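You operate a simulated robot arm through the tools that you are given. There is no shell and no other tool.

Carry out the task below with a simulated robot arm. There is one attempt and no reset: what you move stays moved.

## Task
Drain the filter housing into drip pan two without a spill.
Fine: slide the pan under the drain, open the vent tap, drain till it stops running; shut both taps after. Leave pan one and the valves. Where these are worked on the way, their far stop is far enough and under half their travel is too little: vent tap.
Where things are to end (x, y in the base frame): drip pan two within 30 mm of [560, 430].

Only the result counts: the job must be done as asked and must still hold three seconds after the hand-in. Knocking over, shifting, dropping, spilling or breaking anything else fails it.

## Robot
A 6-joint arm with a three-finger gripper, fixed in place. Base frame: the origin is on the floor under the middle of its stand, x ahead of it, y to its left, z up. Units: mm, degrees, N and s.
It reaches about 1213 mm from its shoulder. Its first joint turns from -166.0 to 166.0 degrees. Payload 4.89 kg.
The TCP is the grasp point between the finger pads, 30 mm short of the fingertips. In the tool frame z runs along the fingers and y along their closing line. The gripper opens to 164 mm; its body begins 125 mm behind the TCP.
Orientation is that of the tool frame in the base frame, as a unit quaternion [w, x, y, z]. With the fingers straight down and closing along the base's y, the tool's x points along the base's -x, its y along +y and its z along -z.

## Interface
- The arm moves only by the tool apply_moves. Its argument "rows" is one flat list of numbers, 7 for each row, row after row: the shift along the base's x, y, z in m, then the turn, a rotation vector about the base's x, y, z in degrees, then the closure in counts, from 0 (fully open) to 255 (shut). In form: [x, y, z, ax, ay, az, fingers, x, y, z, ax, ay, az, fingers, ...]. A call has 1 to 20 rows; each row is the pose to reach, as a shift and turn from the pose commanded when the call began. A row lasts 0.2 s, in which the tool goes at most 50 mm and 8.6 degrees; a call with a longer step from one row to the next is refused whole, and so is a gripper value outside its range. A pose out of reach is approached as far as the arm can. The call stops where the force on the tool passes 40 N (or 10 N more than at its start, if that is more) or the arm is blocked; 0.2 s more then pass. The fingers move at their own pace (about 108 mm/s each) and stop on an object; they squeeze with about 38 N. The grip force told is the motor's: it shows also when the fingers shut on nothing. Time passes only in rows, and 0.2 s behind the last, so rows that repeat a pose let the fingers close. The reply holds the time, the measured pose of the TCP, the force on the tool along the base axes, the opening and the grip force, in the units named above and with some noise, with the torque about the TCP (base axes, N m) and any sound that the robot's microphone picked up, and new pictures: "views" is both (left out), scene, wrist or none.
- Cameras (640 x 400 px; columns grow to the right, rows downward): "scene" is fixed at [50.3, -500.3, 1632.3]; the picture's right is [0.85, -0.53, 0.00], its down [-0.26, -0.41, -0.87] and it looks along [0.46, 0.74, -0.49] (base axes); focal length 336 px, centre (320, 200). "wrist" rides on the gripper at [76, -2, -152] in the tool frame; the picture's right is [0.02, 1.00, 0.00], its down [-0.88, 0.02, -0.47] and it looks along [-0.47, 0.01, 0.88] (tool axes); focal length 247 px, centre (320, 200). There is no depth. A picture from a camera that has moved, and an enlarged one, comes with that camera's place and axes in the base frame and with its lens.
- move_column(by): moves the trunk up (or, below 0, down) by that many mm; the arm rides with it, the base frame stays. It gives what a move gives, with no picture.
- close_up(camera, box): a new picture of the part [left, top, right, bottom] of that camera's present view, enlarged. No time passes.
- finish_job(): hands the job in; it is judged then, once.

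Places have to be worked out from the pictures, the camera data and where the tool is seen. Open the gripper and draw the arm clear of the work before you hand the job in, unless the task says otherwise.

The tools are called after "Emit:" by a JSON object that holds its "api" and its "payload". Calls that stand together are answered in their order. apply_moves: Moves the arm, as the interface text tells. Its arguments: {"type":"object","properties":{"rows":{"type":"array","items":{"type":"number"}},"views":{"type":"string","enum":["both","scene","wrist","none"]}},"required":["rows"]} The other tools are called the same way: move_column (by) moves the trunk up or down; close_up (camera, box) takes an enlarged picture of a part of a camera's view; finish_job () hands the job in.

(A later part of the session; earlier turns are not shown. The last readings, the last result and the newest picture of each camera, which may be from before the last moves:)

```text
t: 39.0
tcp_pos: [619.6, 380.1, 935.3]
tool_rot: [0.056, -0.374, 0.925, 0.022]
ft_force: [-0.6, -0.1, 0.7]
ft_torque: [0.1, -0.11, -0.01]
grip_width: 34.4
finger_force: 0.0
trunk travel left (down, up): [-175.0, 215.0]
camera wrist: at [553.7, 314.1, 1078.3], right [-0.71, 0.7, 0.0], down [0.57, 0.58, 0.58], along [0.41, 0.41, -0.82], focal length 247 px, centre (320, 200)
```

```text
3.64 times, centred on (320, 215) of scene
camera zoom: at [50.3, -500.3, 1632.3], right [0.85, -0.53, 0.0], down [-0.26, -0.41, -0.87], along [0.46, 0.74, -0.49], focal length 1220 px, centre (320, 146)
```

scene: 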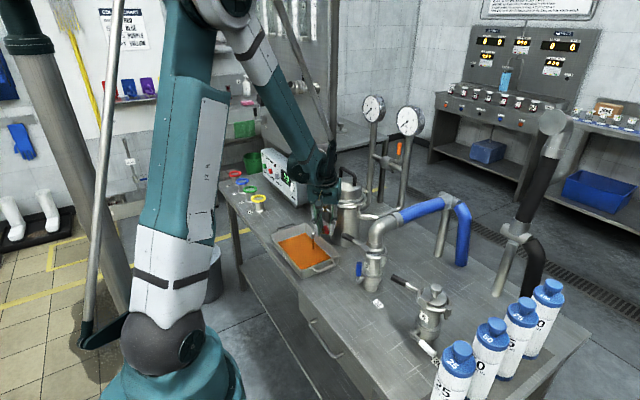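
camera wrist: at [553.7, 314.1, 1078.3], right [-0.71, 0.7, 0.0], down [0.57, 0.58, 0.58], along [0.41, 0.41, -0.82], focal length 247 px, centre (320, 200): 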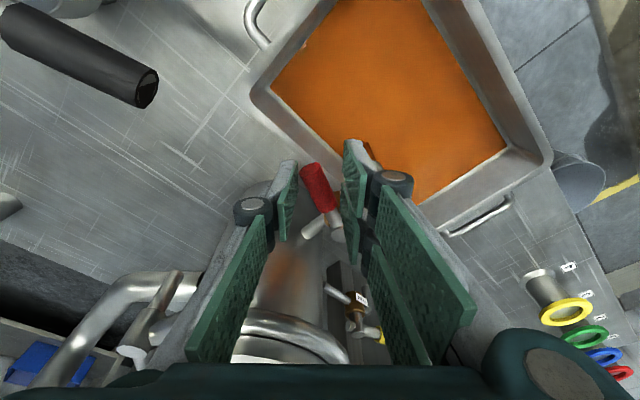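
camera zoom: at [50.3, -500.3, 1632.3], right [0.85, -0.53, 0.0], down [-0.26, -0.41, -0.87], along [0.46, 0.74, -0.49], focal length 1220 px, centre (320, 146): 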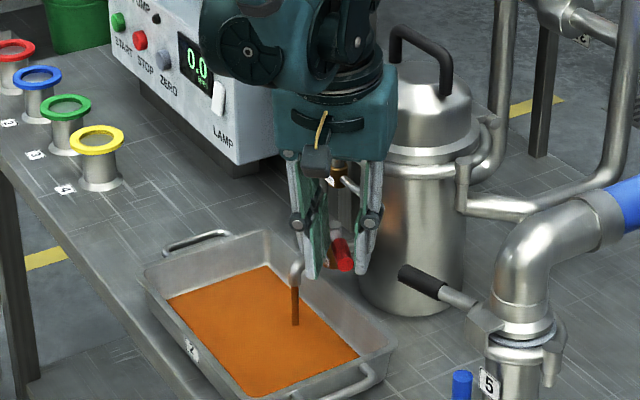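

The upright view shows the stream falling cleanly into pan two and the red handle between the fingers. I push on along the arc to roughly 60° open.

Emit:
{"api": "apply_moves", "payload": {"rows": [-0.0042, 0.0027, 0.001, 0, 0, -2.7, 202, -0.0084, 0.0055, 0.001, 0, 0, -5.5, 202, -0.0123, 0.0085, 0.001, 0, 0, -8.2, 202, -0.0161, 0.0117, 0.001, 0, 0, -11, 202, -0.0195, 0.0155, 0.001, 0, 0, -14, 202, -0.0225, 0.0196, 0.001, 0, 0, -17, 202, -0.0256, 0.0239, 0.001, 0, 0, -20, 202, -0.0284, 0.0283, 0.001, 0, 0, -23, 202], "views": "both"}}

Emit:
{"api": "close_up", "payload": {"camera": "wrist", "box": [220, 80, 440, 280]}}

Emit:
{"api": "close_up", "payload": {"camera": "scene", "box": [260, 160, 380, 270]}}

```text
t: 40.8
tcp_pos: [593.0, 409.2, 935.9]
tool_rot: [0.06, -0.182, 0.981, 0.011]
ft_force: [-0.2, -0.2, -0.1]
ft_torque: [0.03, 0.03, 0.01]
grip_width: 34.4
finger_force: 0.2
trunk travel left (down, up): [-175.0, 215.0]
camera wrist: at [506.2, 375.0, 1078.8], right [-0.38, 0.93, 0.0], down [0.76, 0.31, 0.58], along [0.54, 0.22, -0.82], focal length 247 px, centre (320, 200)
```

scene: 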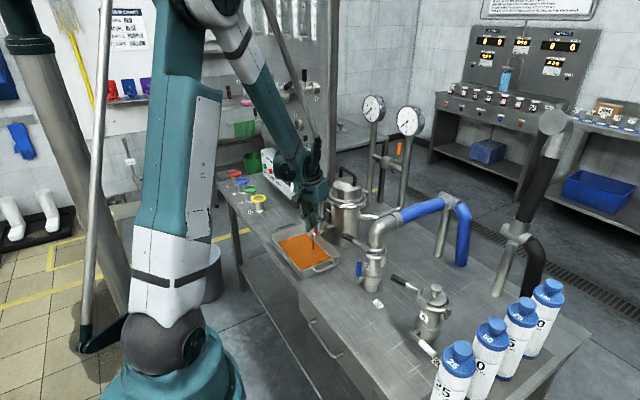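
wrist: 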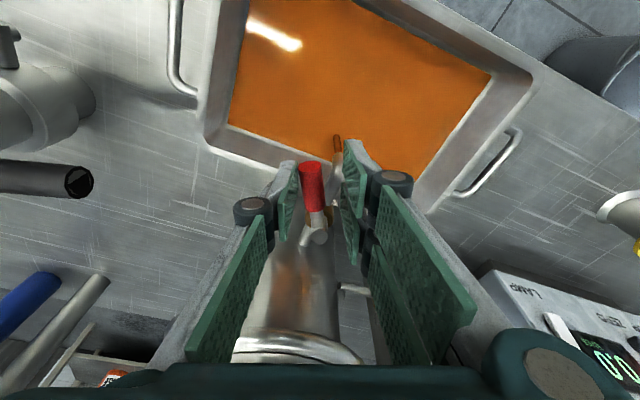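

```text
2.00 times, centred on (330, 180) of wrist
camera zoom: at [506.2, 375.0, 1078.8], right [-0.38, 0.93, 0.0], down [0.76, 0.31, 0.58], along [0.54, 0.22, -0.82], focal length 494 px, centre (300, 240)
```

zoom: 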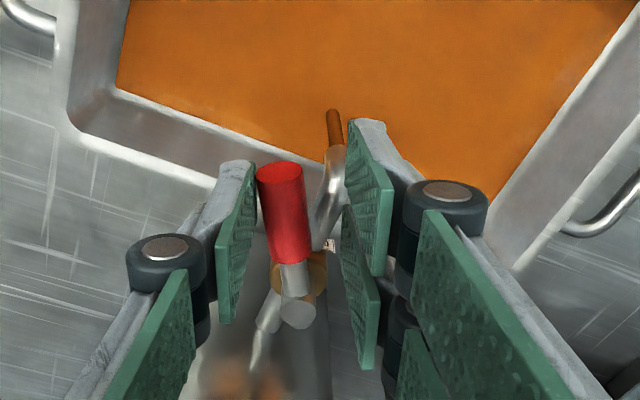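

```text
3.64 times, centred on (320, 215) of scene
camera zoom: at [50.3, -500.3, 1632.3], right [0.85, -0.53, 0.0], down [-0.26, -0.41, -0.87], along [0.46, 0.74, -0.49], focal length 1220 px, centre (320, 146)
```

zoom: 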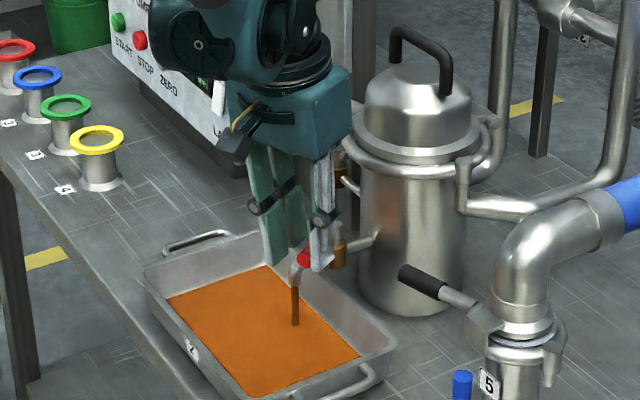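

The drain handle is now ~60° open with no contact elsewhere. I wait 4 s and compare the level in the pan.

Emit:
{"api": "apply_moves", "payload": {"rows": [0, 0, 0, 0, 0, 0, 202, 0, 0, 0, 0, 0, 0, 202, 0, 0, 0, 0, 0, 0, 202, 0, 0, 0, 0, 0, 0, 202, 0, 0, 0, 0, 0, 0, 202, 0, 0, 0, 0, 0, 0, 202, 0, 0, 0, 0, 0, 0, 202, 0, 0, 0, 0, 0, 0, 202, 0, 0, 0, 0, 0, 0, 202, 0, 0, 0, 0, 0, 0, 202, 0, 0, 0, 0, 0, 0, 202, 0, 0, 0, 0, 0, 0, 202, 0, 0, 0, 0, 0, 0, 202, 0, 0, 0, 0, 0, 0, 202, 0, 0, 0, 0, 0, 0, 202, 0, 0, 0, 0, 0, 0, 202, 0, 0, 0, 0, 0, 0, 202, 0, 0, 0, 0, 0, 0, 202, 0, 0, 0, 0, 0, 0, 202, 0, 0, 0, 0, 0, 0, 202], "views": "wrist"}}

Emit:
{"api": "close_up", "payload": {"camera": "wrist", "box": [220, 80, 440, 280]}}

Emit:
{"api": "close_up", "payload": {"camera": "scene", "box": [260, 160, 380, 270]}}

```text
t: 45.0
tcp_pos: [594.0, 409.9, 936.8]
tool_rot: [0.059, -0.181, 0.982, 0.011]
ft_force: [0.0, 0.8, 0.8]
ft_torque: [0.01, 0.0, -0.05]
grip_width: 34.2
finger_force: 0.1
trunk travel left (down, up): [-175.0, 215.0]
camera wrist: at [506.3, 375.0, 1078.8], right [-0.38, 0.93, 0.0], down [0.76, 0.31, 0.58], along [0.54, 0.22, -0.82], focal length 247 px, centre (320, 200)
```

wrist: 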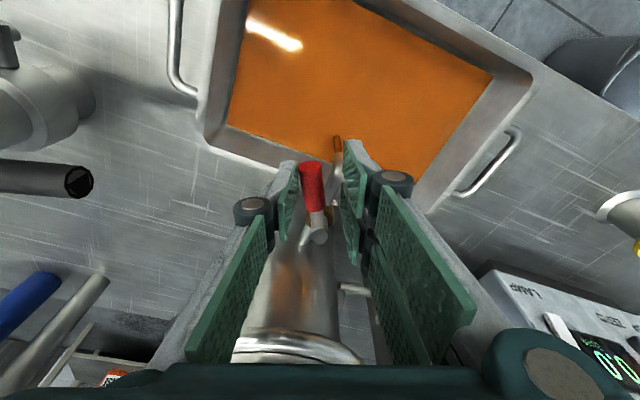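

```text
2.00 times, centred on (330, 180) of wrist
camera zoom: at [506.3, 375.0, 1078.8], right [-0.38, 0.93, 0.0], down [0.76, 0.31, 0.58], along [0.54, 0.22, -0.82], focal length 494 px, centre (300, 240)
```

zoom: 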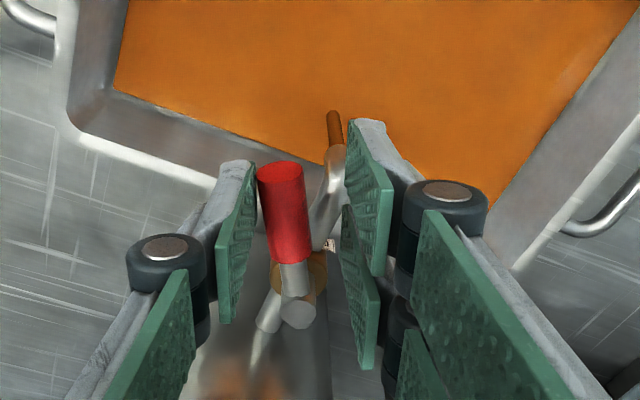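

```text
3.64 times, centred on (320, 215) of scene
camera zoom: at [50.3, -500.3, 1632.3], right [0.85, -0.53, 0.0], down [-0.26, -0.41, -0.87], along [0.46, 0.74, -0.49], focal length 1220 px, centre (320, 146)
```

zoom: 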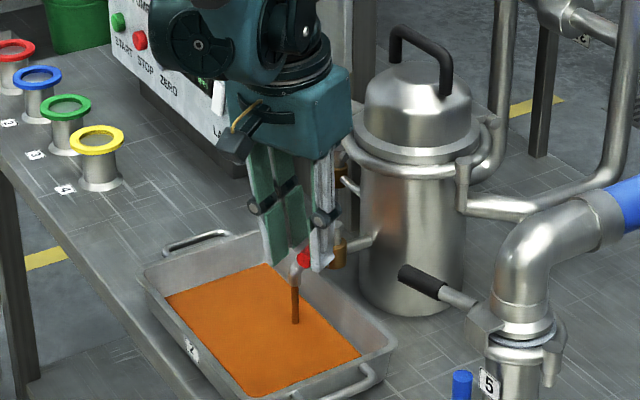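

The level is still rising slowly and the stream still runs. I keep waiting at this opening, several seconds at a time, and check again.

Emit:
{"api": "apply_moves", "payload": {"rows": [0, 0, 0, 0, 0, 0, 202, 0, 0, 0, 0, 0, 0, 202, 0, 0, 0, 0, 0, 0, 202, 0, 0, 0, 0, 0, 0, 202, 0, 0, 0, 0, 0, 0, 202, 0, 0, 0, 0, 0, 0, 202, 0, 0, 0, 0, 0, 0, 202, 0, 0, 0, 0, 0, 0, 202, 0, 0, 0, 0, 0, 0, 202, 0, 0, 0, 0, 0, 0, 202, 0, 0, 0, 0, 0, 0, 202, 0, 0, 0, 0, 0, 0, 202, 0, 0, 0, 0, 0, 0, 202, 0, 0, 0, 0, 0, 0, 202, 0, 0, 0, 0, 0, 0, 202, 0, 0, 0, 0, 0, 0, 202, 0, 0, 0, 0, 0, 0, 202, 0, 0, 0, 0, 0, 0, 202, 0, 0, 0, 0, 0, 0, 202, 0, 0, 0, 0, 0, 0, 202], "views": "none"}}

Emit:
{"api": "apply_moves", "payload": {"rows": [0, 0, 0, 0, 0, 0, 202, 0, 0, 0, 0, 0, 0, 202, 0, 0, 0, 0, 0, 0, 202, 0, 0, 0, 0, 0, 0, 202, 0, 0, 0, 0, 0, 0, 202, 0, 0, 0, 0, 0, 0, 202, 0, 0, 0, 0, 0, 0, 202, 0, 0, 0, 0, 0, 0, 202, 0, 0, 0, 0, 0, 0, 202, 0, 0, 0, 0, 0, 0, 202, 0, 0, 0, 0, 0, 0, 202, 0, 0, 0, 0, 0, 0, 202, 0, 0, 0, 0, 0, 0, 202, 0, 0, 0, 0, 0, 0, 202, 0, 0, 0, 0, 0, 0, 202, 0, 0, 0, 0, 0, 0, 202, 0, 0, 0, 0, 0, 0, 202, 0, 0, 0, 0, 0, 0, 202, 0, 0, 0, 0, 0, 0, 202, 0, 0, 0, 0, 0, 0, 202], "views": "scene"}}

Emit:
{"api": "close_up", "payload": {"camera": "scene", "box": [260, 160, 380, 270]}}

```text
t: 49.2
tcp_pos: [592.2, 408.4, 935.1]
tool_rot: [0.06, -0.182, 0.981, 0.011]
ft_force: [-0.1, -0.3, -0.4]
ft_torque: [-0.01, -0.01, -0.04]
grip_width: 34.3
finger_force: 0.0
trunk travel left (down, up): [-175.0, 215.0]
```

```text
t: 53.4
tcp_pos: [594.1, 409.0, 937.0]
tool_rot: [0.06, -0.182, 0.981, 0.01]
ft_force: [0.6, -0.3, 0.3]
ft_torque: [-0.02, -0.03, -0.01]
grip_width: 34.2
finger_force: 0.0
trunk travel left (down, up): [-175.0, 215.0]
```

scene: 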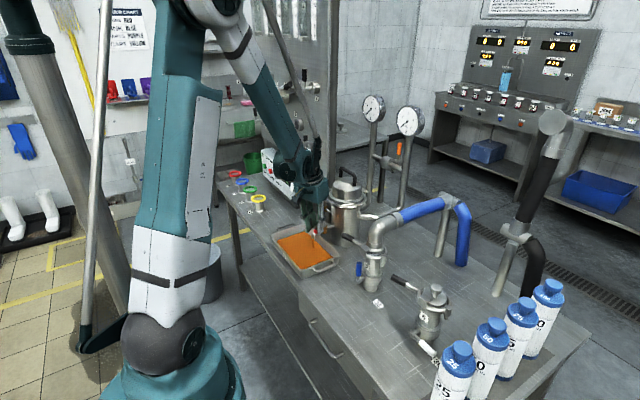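

```text
3.64 times, centred on (320, 215) of scene
camera zoom: at [50.3, -500.3, 1632.3], right [0.85, -0.53, 0.0], down [-0.26, -0.41, -0.87], along [0.46, 0.74, -0.49], focal length 1220 px, centre (320, 146)
```

zoom: 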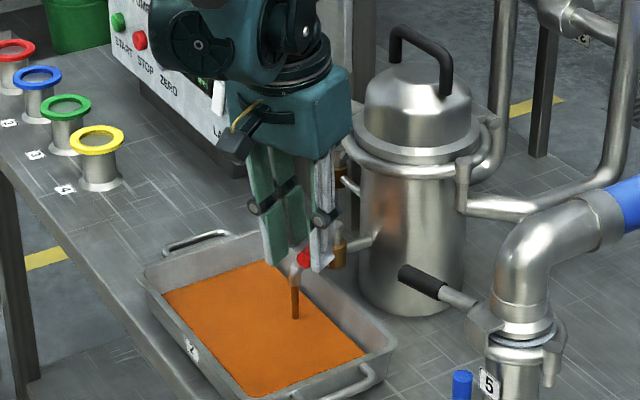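

Still running; the surface rose ~4–5 mm in 8 s, with plenty of freeboard left. I keep waiting.

Emit:
{"api": "apply_moves", "payload": {"rows": [0, 0, 0, 0, 0, 0, 202, 0, 0, 0, 0, 0, 0, 202, 0, 0, 0, 0, 0, 0, 202, 0, 0, 0, 0, 0, 0, 202, 0, 0, 0, 0, 0, 0, 202, 0, 0, 0, 0, 0, 0, 202, 0, 0, 0, 0, 0, 0, 202, 0, 0, 0, 0, 0, 0, 202, 0, 0, 0, 0, 0, 0, 202, 0, 0, 0, 0, 0, 0, 202, 0, 0, 0, 0, 0, 0, 202, 0, 0, 0, 0, 0, 0, 202, 0, 0, 0, 0, 0, 0, 202, 0, 0, 0, 0, 0, 0, 202, 0, 0, 0, 0, 0, 0, 202, 0, 0, 0, 0, 0, 0, 202, 0, 0, 0, 0, 0, 0, 202, 0, 0, 0, 0, 0, 0, 202, 0, 0, 0, 0, 0, 0, 202, 0, 0, 0, 0, 0, 0, 202], "views": "none"}}

Emit:
{"api": "apply_moves", "payload": {"rows": [0, 0, 0, 0, 0, 0, 202, 0, 0, 0, 0, 0, 0, 202, 0, 0, 0, 0, 0, 0, 202, 0, 0, 0, 0, 0, 0, 202, 0, 0, 0, 0, 0, 0, 202, 0, 0, 0, 0, 0, 0, 202, 0, 0, 0, 0, 0, 0, 202, 0, 0, 0, 0, 0, 0, 202, 0, 0, 0, 0, 0, 0, 202, 0, 0, 0, 0, 0, 0, 202, 0, 0, 0, 0, 0, 0, 202, 0, 0, 0, 0, 0, 0, 202, 0, 0, 0, 0, 0, 0, 202, 0, 0, 0, 0, 0, 0, 202, 0, 0, 0, 0, 0, 0, 202, 0, 0, 0, 0, 0, 0, 202, 0, 0, 0, 0, 0, 0, 202, 0, 0, 0, 0, 0, 0, 202, 0, 0, 0, 0, 0, 0, 202, 0, 0, 0, 0, 0, 0, 202], "views": "scene"}}

Emit:
{"api": "close_up", "payload": {"camera": "scene", "box": [260, 160, 380, 270]}}

```text
t: 57.6
tcp_pos: [593.2, 408.6, 936.6]
tool_rot: [0.06, -0.183, 0.981, 0.012]
ft_force: [0.3, -1.6, -0.5]
ft_torque: [-0.02, 0.02, 0.03]
grip_width: 34.2
finger_force: 0.0
trunk travel left (down, up): [-175.0, 215.0]
```

```text
t: 61.8
tcp_pos: [593.0, 409.4, 935.9]
tool_rot: [0.06, -0.182, 0.981, 0.011]
ft_force: [-0.3, 0.0, 0.0]
ft_torque: [-0.04, -0.02, 0.02]
grip_width: 34.1
finger_force: 0.0
trunk travel left (down, up): [-175.0, 215.0]
```

scene: 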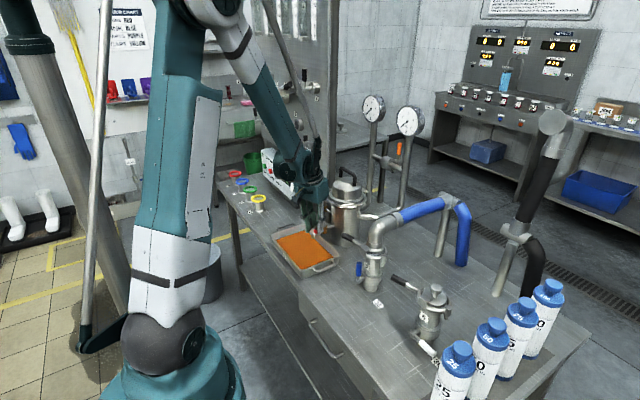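

```text
3.64 times, centred on (320, 215) of scene
camera zoom: at [50.3, -500.3, 1632.3], right [0.85, -0.53, 0.0], down [-0.26, -0.41, -0.87], along [0.46, 0.74, -0.49], focal length 1220 px, centre (320, 146)
```

zoom: 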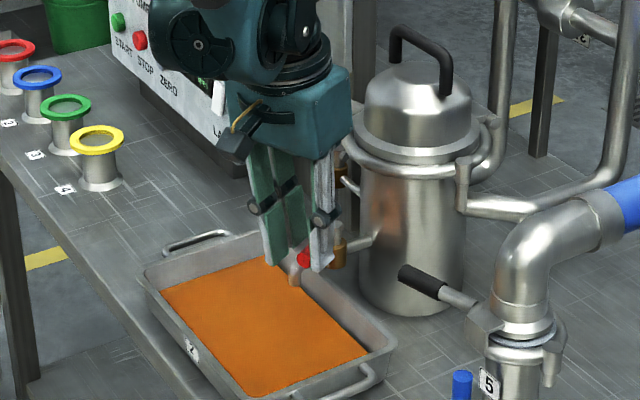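

The stream seems to have stopped. I wait two more seconds and look closely at the spout in both views to confirm.

Emit:
{"api": "apply_moves", "payload": {"rows": [0, 0, 0, 0, 0, 0, 202, 0, 0, 0, 0, 0, 0, 202, 0, 0, 0, 0, 0, 0, 202, 0, 0, 0, 0, 0, 0, 202, 0, 0, 0, 0, 0, 0, 202, 0, 0, 0, 0, 0, 0, 202, 0, 0, 0, 0, 0, 0, 202, 0, 0, 0, 0, 0, 0, 202, 0, 0, 0, 0, 0, 0, 202, 0, 0, 0, 0, 0, 0, 202], "views": "wrist"}}

Emit:
{"api": "close_up", "payload": {"camera": "scene", "box": [295, 205, 345, 255]}}

Emit:
{"api": "close_up", "payload": {"camera": "wrist", "box": [240, 80, 420, 260]}}

```text
t: 64.0
tcp_pos: [593.0, 408.5, 935.9]
tool_rot: [0.06, -0.181, 0.982, 0.011]
ft_force: [-1.1, -0.1, -0.4]
ft_torque: [0.01, 0.01, 0.02]
grip_width: 34.2
finger_force: 0.0
trunk travel left (down, up): [-175.0, 215.0]
camera wrist: at [506.3, 375.0, 1078.8], right [-0.38, 0.93, 0.0], down [0.76, 0.31, 0.58], along [0.54, 0.22, -0.82], focal length 247 px, centre (320, 200)
```

wrist: 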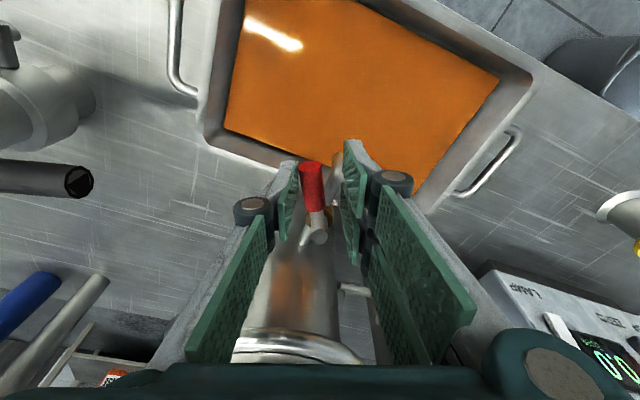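

```text
8.00 times, centred on (320, 230) of scene
camera zoom: at [50.3, -500.3, 1632.3], right [0.85, -0.53, 0.0], down [-0.26, -0.41, -0.87], along [0.46, 0.74, -0.49], focal length 2685 px, centre (320, -40)
```

zoom: 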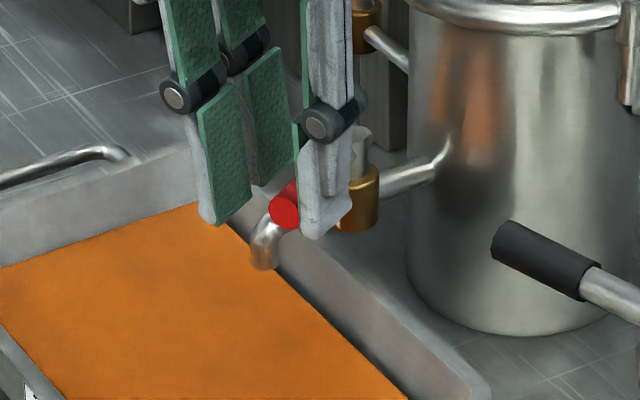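

```text
2.22 times, centred on (330, 170) of wrist
camera zoom: at [506.3, 375.0, 1078.8], right [-0.38, 0.93, 0.0], down [0.76, 0.31, 0.58], along [0.54, 0.22, -0.82], focal length 549 px, centre (298, 267)
```

zoom: 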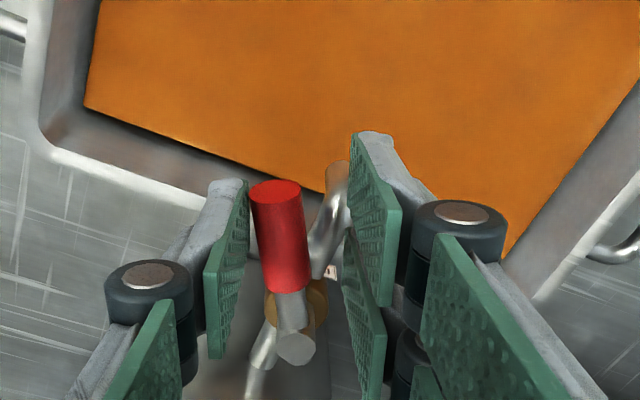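

The drain has stopped running (clean spout, level steady). Now I shut it: I widen the gap to ~50 mm and bring the paired fingers against the handle's other side, pushing it back along the arc to about 20°.

Emit:
{"api": "apply_moves", "payload": {"rows": [0, 0, 0, 0, 0, 0, 190, 0, 0, 0, 0, 0, 0, 177, 0.003, -0.008, 0, 0, 0, 0.5, 177, 0.007, -0.018, 0, 0, 0, 1.5, 177, 0.0105, -0.021, 0, 0, 0, 5, 177, 0.0142, -0.0238, 0, 0, 0, 8.5, 177, 0.018, -0.0264, 0, 0, 0, 12, 177, 0.0225, -0.0283, 0, 0, 0, 15.7, 177, 0.027, -0.0302, 0, 0, 0, 19.3, 177, 0.0313, -0.032, 0, 0, 0, 23, 177], "views": "both"}}

Emit:
{"api": "close_up", "payload": {"camera": "wrist", "box": [220, 80, 440, 280]}}

Emit:
{"api": "close_up", "payload": {"camera": "scene", "box": [260, 160, 380, 270]}}

```text
t: 66.2
tcp_pos: [624.3, 376.8, 935.9]
tool_rot: [0.057, -0.374, 0.925, 0.023]
ft_force: [-1.8, 0.0, 0.8]
ft_torque: [-0.03, -0.03, 0.02]
grip_width: 50.4
finger_force: 0.8
trunk travel left (down, up): [-175.0, 215.0]
camera wrist: at [557.1, 310.9, 1078.7], right [-0.71, 0.7, 0.0], down [0.57, 0.58, 0.58], along [0.41, 0.41, -0.82], focal length 247 px, centre (320, 200)
```

scene: 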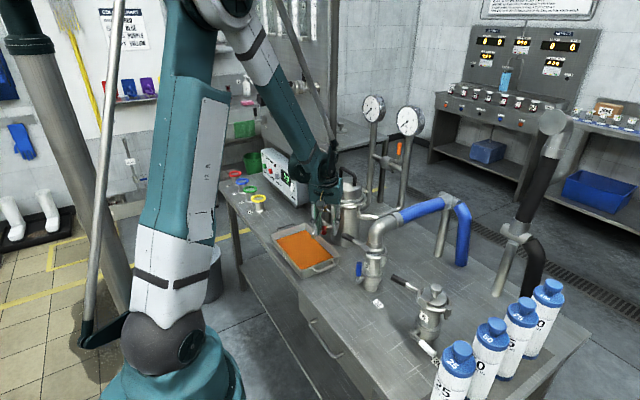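
wrist: 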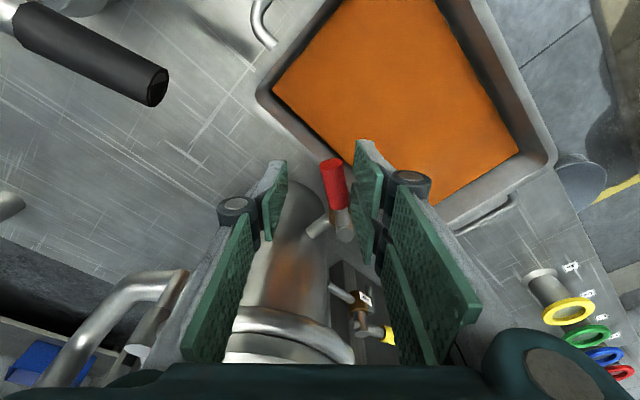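

```text
2.00 times, centred on (330, 180) of wrist
camera zoom: at [557.1, 310.9, 1078.7], right [-0.71, 0.7, 0.0], down [0.57, 0.58, 0.58], along [0.41, 0.41, -0.82], focal length 494 px, centre (300, 240)
```

zoom: 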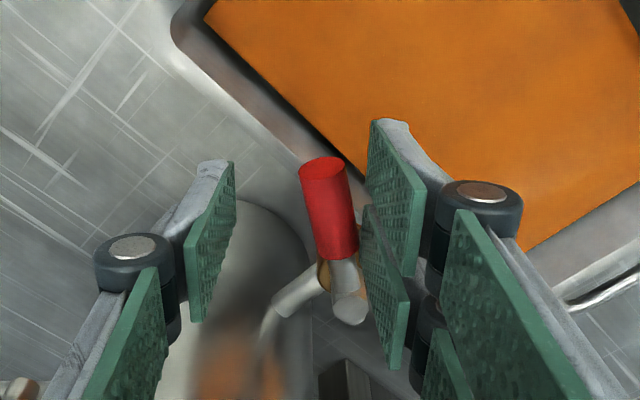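

```text
3.64 times, centred on (320, 215) of scene
camera zoom: at [50.3, -500.3, 1632.3], right [0.85, -0.53, 0.0], down [-0.26, -0.41, -0.87], along [0.46, 0.74, -0.49], focal length 1220 px, centre (320, 146)
```

zoom: 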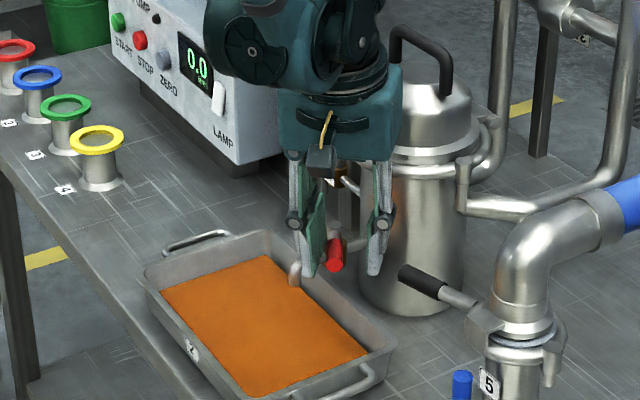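

The stream is off and the handle is back to about 30°, touched by the paired fingers. I push on by translating +x (yaw kept) to bring it to its closed stop.

Emit:
{"api": "apply_moves", "payload": {"rows": [0.003, -0.002, 0, 0, 0, 0, 177, 0.006, -0.004, 0, 0, 0, 0, 177, 0.009, -0.006, 0, 0, 0, 0, 177, 0.012, -0.007, 0, 0, 0, 0, 177, 0.015, -0.008, 0, 0, 0, 0, 177], "views": "both"}}

Emit:
{"api": "close_up", "payload": {"camera": "wrist", "box": [220, 80, 440, 280]}}

Emit:
{"api": "close_up", "payload": {"camera": "scene", "box": [260, 160, 380, 270]}}

```text
t: 67.4
tcp_pos: [634.5, 368.7, 937.2]
tool_rot: [0.057, -0.374, 0.925, 0.023]
ft_force: [-32.4, -8.6, -8.1]
ft_torque: [-0.6, 0.81, 1.34]
grip_width: 56.8
finger_force: 8.3
trunk travel left (down, up): [-175.0, 215.0]
camera wrist: at [569.4, 302.4, 1079.3], right [-0.71, 0.7, 0.0], down [0.57, 0.58, 0.58], along [0.41, 0.41, -0.82], focal length 247 px, centre (320, 200)
```

scene: 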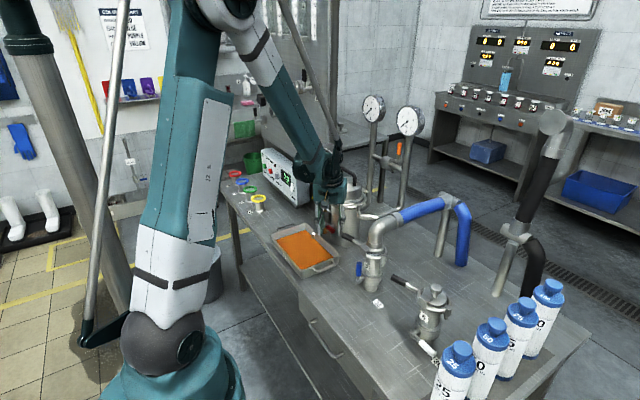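
wrist: 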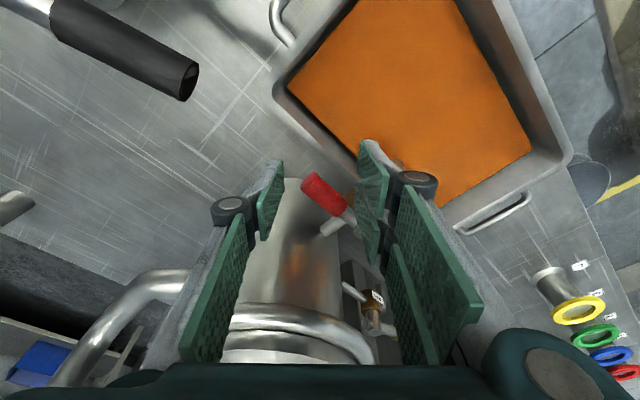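

```text
2.00 times, centred on (330, 180) of wrist
camera zoom: at [569.4, 302.4, 1079.3], right [-0.71, 0.7, 0.0], down [0.57, 0.58, 0.58], along [0.41, 0.41, -0.82], focal length 494 px, centre (300, 240)
```

zoom: 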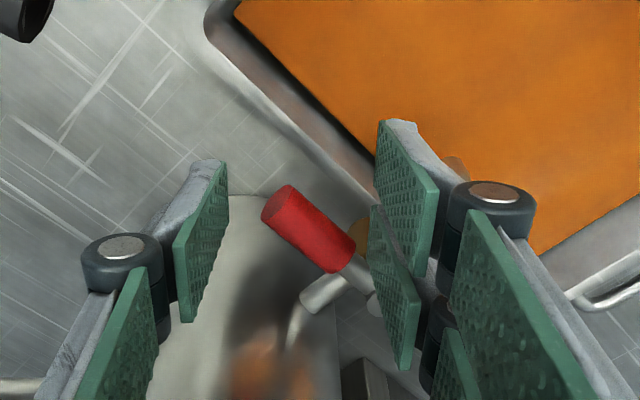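

```text
3.64 times, centred on (320, 215) of scene
camera zoom: at [50.3, -500.3, 1632.3], right [0.85, -0.53, 0.0], down [-0.26, -0.41, -0.87], along [0.46, 0.74, -0.49], focal length 1220 px, centre (320, 146)
```

zoom: 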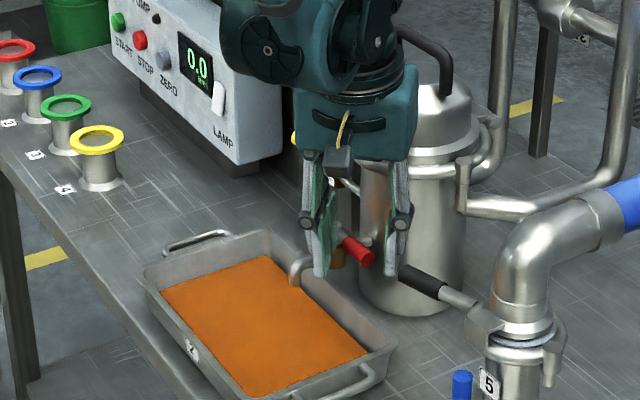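

The drain handle is back at its stop (end measures ≈[646, 368], pushing force ~32 N on the stop). I back off a little and lift straight up clear of the red tap.

Emit:
{"api": "apply_moves", "payload": {"rows": [-0.006, 0.001, 0, 0, 0, 0, 177, -0.012, 0.001, 0, 0, 0, 0, 177, -0.012, 0, 0.015, 0, 0, 0, 177, -0.012, 0, 0.04, 0, 0, 0, 177, -0.012, 0, 0.07, 0, 0, 0, 177, -0.02, 0, 0.1, 0, 0, 0, 177, -0.04, 0, 0.125, 0, 0, 0, 177, -0.06, 0, 0.14, 0, 0, 0, 177], "views": "both"}}

Emit:
{"api": "close_up", "payload": {"camera": "wrist", "box": [240, 100, 440, 300]}}

Emit:
{"api": "close_up", "payload": {"camera": "scene", "box": [270, 170, 370, 250]}}

```text
t: 69.2
tcp_pos: [579.9, 370.6, 1074.5]
tool_rot: [0.056, -0.374, 0.926, 0.023]
ft_force: [0.8, -0.3, -0.5]
ft_torque: [-0.02, 0.18, -0.01]
grip_width: 50.2
finger_force: 0.0
trunk travel left (down, up): [-175.0, 215.0]
camera wrist: at [513.7, 304.2, 1218.0], right [-0.71, 0.7, 0.0], down [0.57, 0.58, 0.58], along [0.41, 0.41, -0.82], focal length 247 px, centre (320, 200)
```

scene: 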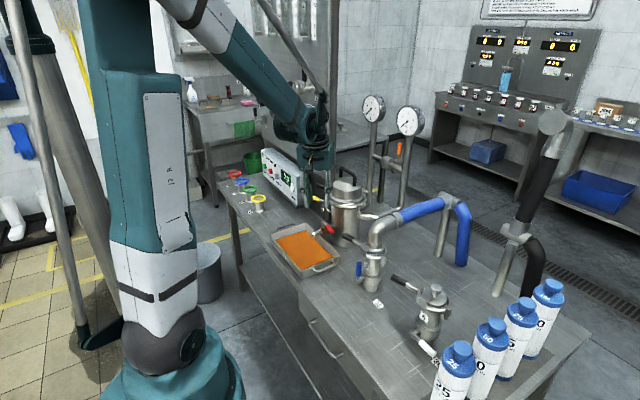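
wrist: 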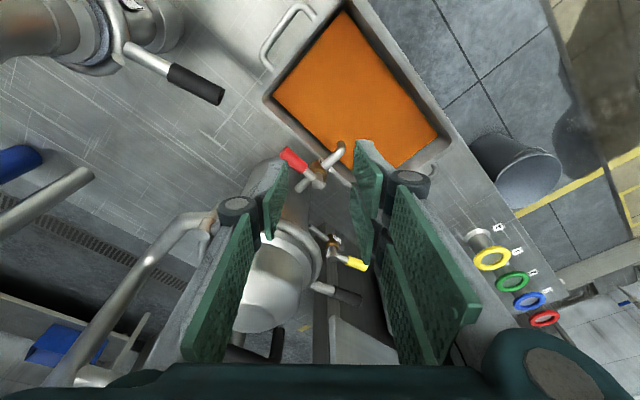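

```text
2.00 times, centred on (340, 200) of wrist
camera zoom: at [513.7, 304.2, 1218.0], right [-0.71, 0.7, 0.0], down [0.57, 0.58, 0.58], along [0.41, 0.41, -0.82], focal length 494 px, centre (280, 200)
```

zoom: 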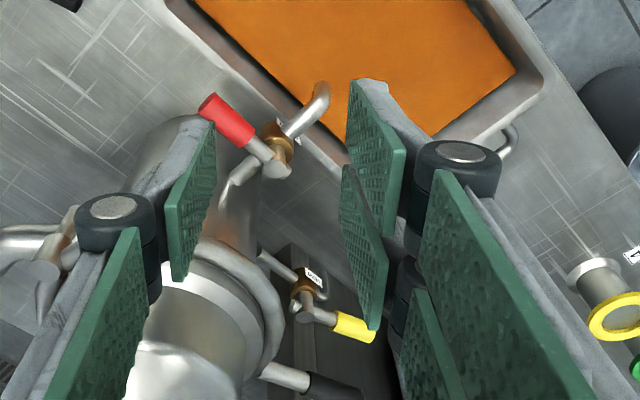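

```text
5.00 times, centred on (320, 210) of scene
camera zoom: at [50.3, -500.3, 1632.3], right [0.85, -0.53, 0.0], down [-0.26, -0.41, -0.87], along [0.46, 0.74, -0.49], focal length 1678 px, centre (320, 150)
```

zoom: 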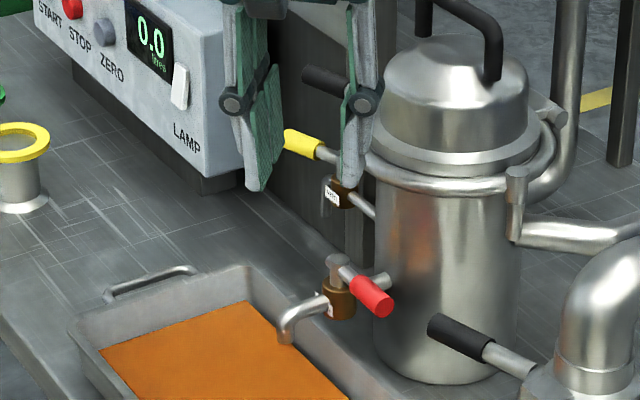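

Red tap is closed, nothing runs, and the vent handle still stands ~71° open (end ≈[701, 604]). I now swing back at height toward the vent, yawing to -45°.

Emit:
{"api": "apply_moves", "payload": {"rows": [-0.002, 0.015, 0.001, 0, 0, -8, 196, -0.004, 0.032, 0.002, 0, 0, -16, 196, -0.006, 0.05, 0.003, 0, 0, -24, 196, -0.008, 0.068, 0.004, 0, 0, -32, 196, -0.01, 0.086, 0.005, 0, 0, -40, 196, -0.012, 0.104, 0.005, 0, 0, -48, 196, -0.014, 0.122, 0.005, 0, 0, -56, 196, -0.016, 0.14, 0.005, 0, 0, -64, 196, -0.018, 0.158, 0.005, 0, 0, -72, 196, -0.02, 0.174, 0.005, 0, 0, -80, 196, -0.02, 0.186, 0.005, 0, 0, -87, 196, -0.02, 0.189, 0.005, 0, 0, -89, 196], "views": "none"}}

```text
t: 71.8
tcp_pos: [558.2, 558.2, 1081.3]
tool_rot: [0.057, 0.383, 0.922, -0.023]
ft_force: [0.4, 0.8, 0.2]
ft_torque: [-0.03, 0.01, -0.01]
grip_width: 37.8
finger_force: 0.1
trunk travel left (down, up): [-175.0, 215.0]
```

Yaw is now -45° and no contact. I tilt to 45° and come down to a standoff up and back from the vent handle at about [630, 615, 1015].

Emit:
{"api": "apply_moves", "payload": {"rows": [0.012, 0.009, -0.008, -4.5, -4.5, 0, 196, 0.024, 0.019, -0.02, -9, -9, 0, 196, 0.036, 0.029, -0.032, -13.5, -13.5, 0, 196, 0.048, 0.039, -0.044, -18, -18, 0, 196, 0.06, 0.049, -0.056, -22.5, -22.5, 0, 196, 0.072, 0.057, -0.066, -26.9, -26.9, 0, 196], "views": "both"}}

Emit:
{"api": "close_up", "payload": {"camera": "wrist", "box": [220, 80, 440, 280]}}

Emit:
{"api": "close_up", "payload": {"camera": "scene", "box": [250, 140, 370, 240]}}

```text
t: 73.2
tcp_pos: [629.8, 614.5, 1015.6]
tool_rot: [0.354, 0.354, 0.853, -0.147]
ft_force: [-1.1, -1.2, 1.4]
ft_torque: [0.2, 0.03, 0.16]
grip_width: 37.8
finger_force: 0.0
trunk travel left (down, up): [-175.0, 215.0]
camera wrist: at [514.4, 728.8, 1070.7], right [0.7, 0.72, -0.01], down [0.22, -0.19, 0.96], along [0.68, -0.67, -0.29], focal length 247 px, centre (320, 200)
```

scene: 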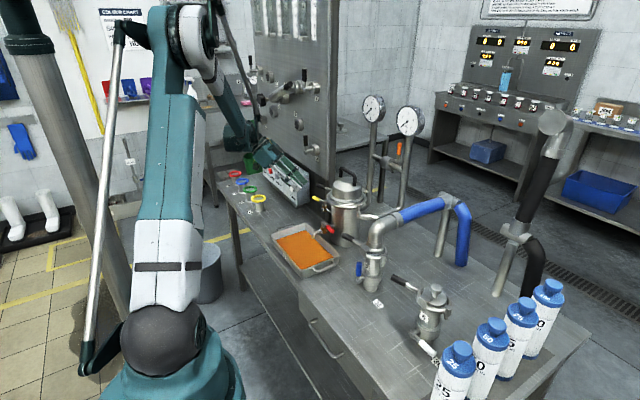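
wrist: 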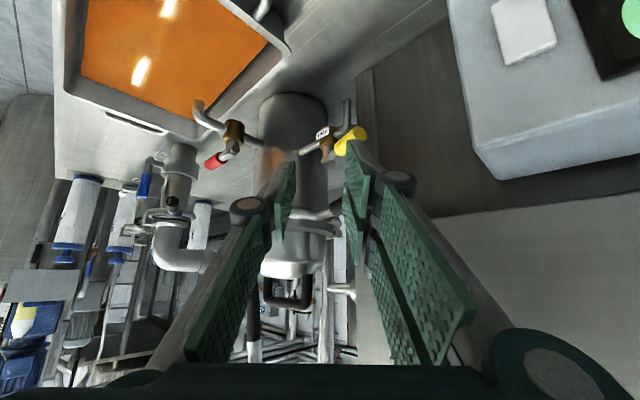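

```text
2.00 times, centred on (330, 180) of wrist
camera zoom: at [514.4, 728.8, 1070.7], right [0.7, 0.72, -0.01], down [0.22, -0.19, 0.96], along [0.68, -0.67, -0.29], focal length 494 px, centre (300, 240)
```

zoom: 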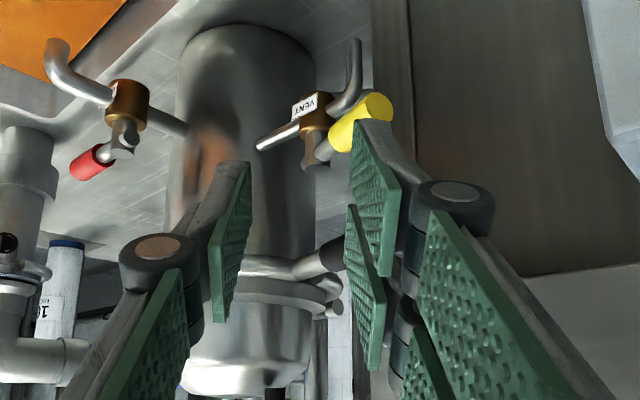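

```text
4.00 times, centred on (310, 190) of scene
camera zoom: at [50.3, -500.3, 1632.3], right [0.85, -0.53, 0.0], down [-0.26, -0.41, -0.87], along [0.46, 0.74, -0.49], focal length 1342 px, centre (360, 240)
```

zoom: 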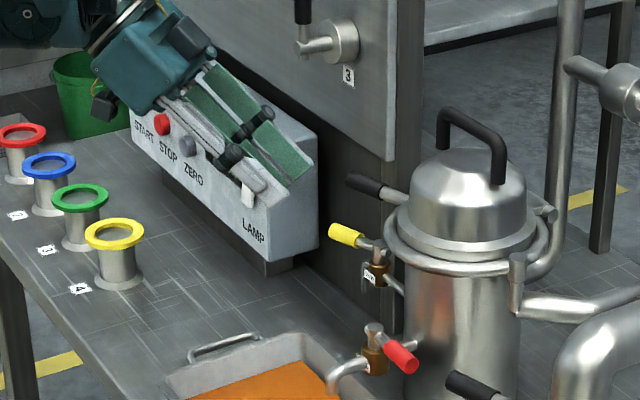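

The handle end shows just inside the pair's side, so I shift about 31 mm sideways toward it while approaching, stopping ~46 mm short along the tool axis to check alignment.

Emit:
{"api": "apply_moves", "payload": {"rows": [0.01, 0.001, -0.01, 0, 0, 0, 196, 0.02, 0.002, -0.021, 0, 0, 0, 196, 0.03, 0.003, -0.032, 0, 0, 0, 196, 0.04, 0.004, -0.0425, 0, 0, 0, 196], "views": "wrist"}}

Emit:
{"api": "close_up", "payload": {"camera": "wrist", "box": [220, 80, 440, 280]}}

Emit:
{"api": "close_up", "payload": {"camera": "scene", "box": [270, 150, 360, 230]}}

```text
t: 74.2
tcp_pos: [668.8, 618.7, 971.7]
tool_rot: [0.355, 0.353, 0.853, -0.147]
ft_force: [-1.3, 0.0, 0.6]
ft_torque: [0.02, -0.01, 0.06]
grip_width: 38.2
finger_force: 0.1
trunk travel left (down, up): [-175.0, 215.0]
camera wrist: at [554.7, 733.8, 1025.6], right [0.7, 0.72, -0.02], down [0.22, -0.19, 0.96], along [0.68, -0.67, -0.29], focal length 247 px, centre (320, 200)
```

wrist: 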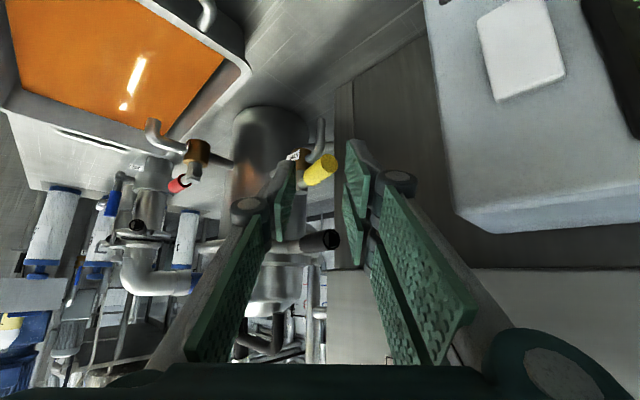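

```text
2.00 times, centred on (330, 180) of wrist
camera zoom: at [554.7, 733.8, 1025.6], right [0.7, 0.72, -0.02], down [0.22, -0.19, 0.96], along [0.68, -0.67, -0.29], focal length 494 px, centre (300, 240)
```

zoom: 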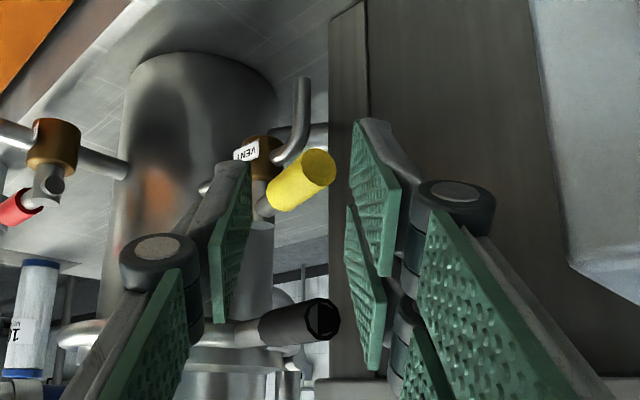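

```text
5.00 times, centred on (315, 190) of scene
camera zoom: at [50.3, -500.3, 1632.3], right [0.85, -0.53, 0.0], down [-0.26, -0.41, -0.87], along [0.46, 0.74, -0.49], focal length 1678 px, centre (345, 250)
```

zoom: 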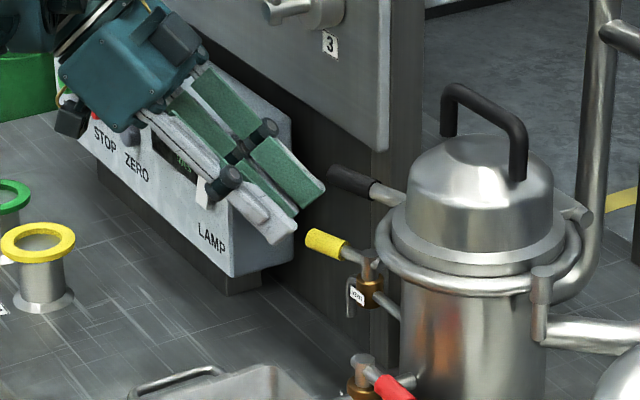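

The yellow handle now lies squarely between the two finger sides. I advance ~45 mm along the tool axis to straddle it.

Emit:
{"api": "apply_moves", "payload": {"rows": [0.006, -0.006, -0.008, 0, 0, 0, 196, 0.012, -0.012, -0.016, 0, 0, 0, 196, 0.018, -0.0175, -0.024, 0, 0, 0, 196, 0.0235, -0.0225, -0.031, 0, 0, 0, 196], "views": "wrist"}}

Emit:
{"api": "close_up", "payload": {"camera": "wrist", "box": [220, 80, 440, 280]}}

Emit:
{"api": "close_up", "payload": {"camera": "scene", "box": [270, 150, 360, 230]}}

```text
t: 75.2
tcp_pos: [691.9, 597.8, 941.7]
tool_rot: [0.354, 0.354, 0.853, -0.147]
ft_force: [-0.1, -0.4, -0.5]
ft_torque: [0.02, -0.01, 0.01]
grip_width: 37.8
finger_force: 0.1
trunk travel left (down, up): [-175.0, 215.0]
camera wrist: at [578.2, 711.0, 996.4], right [0.7, 0.72, -0.02], down [0.22, -0.19, 0.96], along [0.68, -0.67, -0.29], focal length 247 px, centre (320, 200)
```

wrist: 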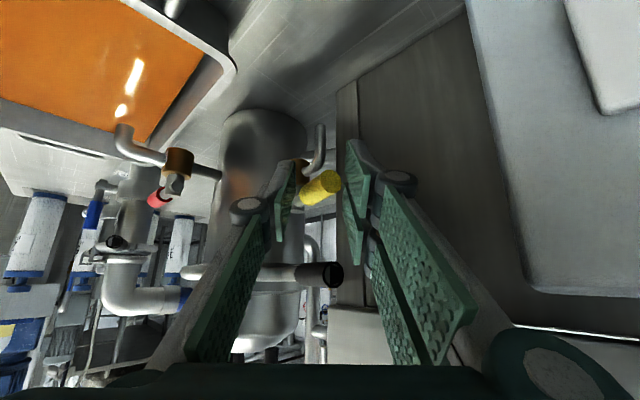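

```text
2.00 times, centred on (330, 180) of wrist
camera zoom: at [578.2, 711.0, 996.4], right [0.7, 0.72, -0.02], down [0.22, -0.19, 0.96], along [0.68, -0.67, -0.29], focal length 494 px, centre (300, 240)
```

zoom: 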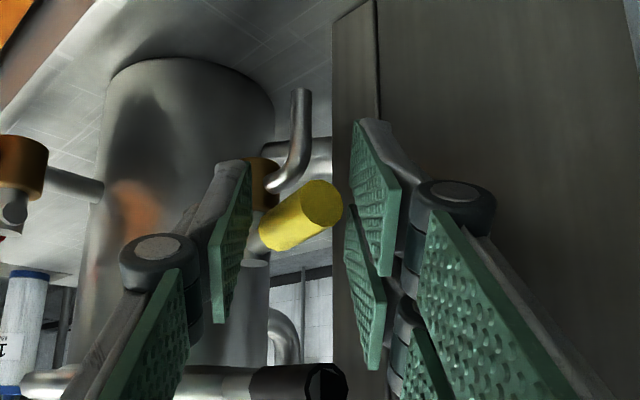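

```text
5.00 times, centred on (315, 190) of scene
camera zoom: at [50.3, -500.3, 1632.3], right [0.85, -0.53, 0.0], down [-0.26, -0.41, -0.87], along [0.46, 0.74, -0.49], focal length 1678 px, centre (345, 250)
```

zoom: 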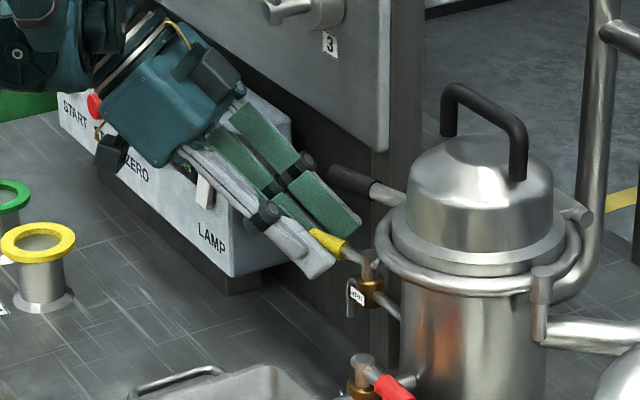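

The fingers straddle the vent handle with no contact. I now push it back toward closed with the paired fingers along its arc, unyawing as it turns, first to about 30°.

Emit:
{"api": "apply_moves", "payload": {"rows": [-0.0011, -0.001, 0, 0, 0, 0, 196, -0.006, -0.004, 0, 0, 0, 3.6, 196, -0.0112, -0.0075, 0, 0, 0, 7.2, 196, -0.0174, -0.0128, 0, 0, 0, 12, 196, -0.0227, -0.019, 0, 0, 0, 16.6, 196, -0.0273, -0.0265, 0, 0, 0, 21.5, 196, -0.0313, -0.0338, 0, 0, 0, 26.1, 196], "views": "wrist"}}

Emit:
{"api": "close_up", "payload": {"camera": "wrist", "box": [220, 80, 440, 280]}}

Emit:
{"api": "close_up", "payload": {"camera": "scene", "box": [270, 150, 360, 230]}}

```text
t: 76.8
tcp_pos: [662.6, 562.2, 941.0]
tool_rot: [0.378, 0.151, 0.911, -0.064]
ft_force: [0.5, 1.3, -0.6]
ft_torque: [-0.09, -0.03, -0.08]
grip_width: 37.9
finger_force: 0.2
trunk travel left (down, up): [-175.0, 215.0]
camera wrist: at [509.3, 613.5, 995.5], right [0.31, 0.95, -0.02], down [0.28, -0.07, 0.96], along [0.91, -0.3, -0.29], focal length 247 px, centre (320, 200)
```

wrist: 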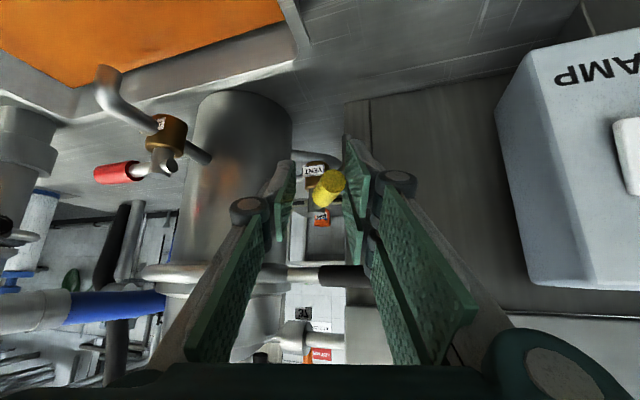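

```text
2.00 times, centred on (330, 180) of wrist
camera zoom: at [509.3, 613.5, 995.5], right [0.31, 0.95, -0.02], down [0.28, -0.07, 0.96], along [0.91, -0.3, -0.29], focal length 494 px, centre (300, 240)
```

zoom: 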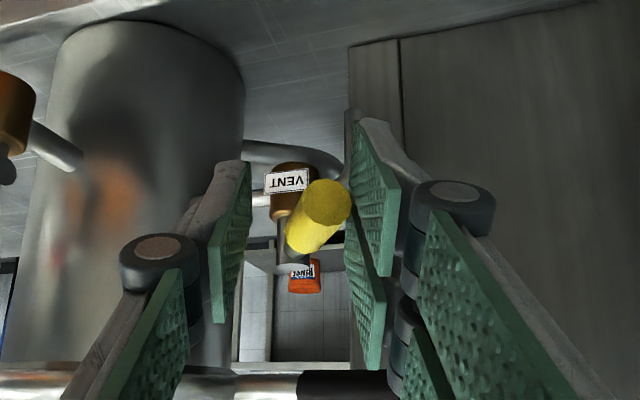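

```text
5.00 times, centred on (315, 190) of scene
camera zoom: at [50.3, -500.3, 1632.3], right [0.85, -0.53, 0.0], down [-0.26, -0.41, -0.87], along [0.46, 0.74, -0.49], focal length 1678 px, centre (345, 250)
```

zoom: 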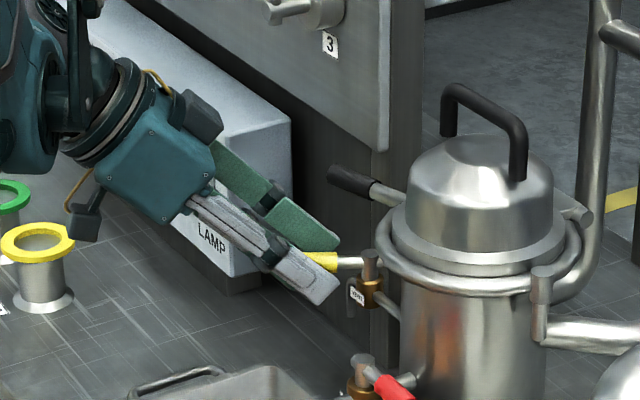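

The handle is back to about 30° and follows smoothly. I continue to the closed position, creeping the last part until it meets its stop.

Emit:
{"api": "apply_moves", "payload": {"rows": [-0.0027, -0.008, 0, 0, 0, 4.9, 196, -0.005, -0.0163, 0, 0, 0, 9.4, 196, -0.0052, -0.0245, 0, 0, 0, 14.4, 196, -0.0055, -0.029, 0, 0, 0, 17, 196, -0.0055, -0.032, 0, 0, 0, 18.9, 196, -0.0055, -0.034, 0, 0, 0, 18.9, 196], "views": "wrist"}}

Emit:
{"api": "close_up", "payload": {"camera": "wrist", "box": [220, 80, 440, 280]}}

Emit:
{"api": "close_up", "payload": {"camera": "scene", "box": [270, 150, 360, 230]}}

```text
t: 78.2
tcp_pos: [656.8, 528.0, 942.0]
tool_rot: [0.383, -0.001, 0.924, 0.001]
ft_force: [0.8, 5.8, 2.6]
ft_torque: [0.11, -0.05, 0.19]
grip_width: 40.6
finger_force: 3.0
trunk travel left (down, up): [-175.0, 215.0]
camera wrist: at [495.7, 527.5, 995.7], right [-0.02, 1.0, -0.02], down [0.29, 0.02, 0.96], along [0.96, 0.01, -0.29], focal length 247 px, centre (320, 200)
```

wrist: 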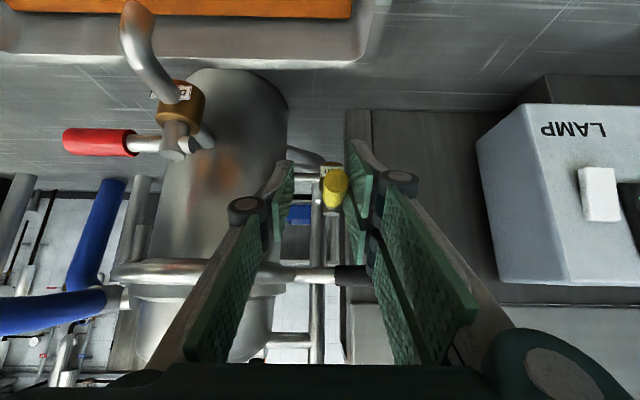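

```text
2.00 times, centred on (330, 180) of wrist
camera zoom: at [495.7, 527.5, 995.7], right [-0.02, 1.0, -0.02], down [0.29, 0.02, 0.96], along [0.96, 0.01, -0.29], focal length 494 px, centre (300, 240)
```

zoom: 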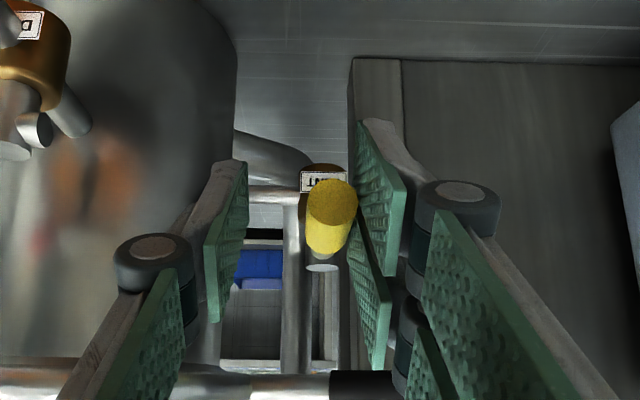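

```text
5.00 times, centred on (315, 190) of scene
camera zoom: at [50.3, -500.3, 1632.3], right [0.85, -0.53, 0.0], down [-0.26, -0.41, -0.87], along [0.46, 0.74, -0.49], focal length 1678 px, centre (345, 250)
```

zoom: 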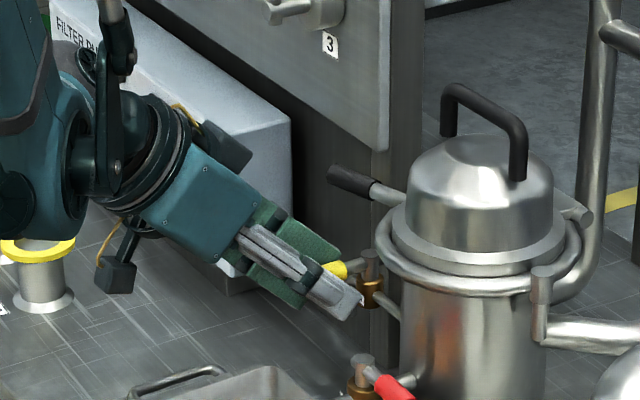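

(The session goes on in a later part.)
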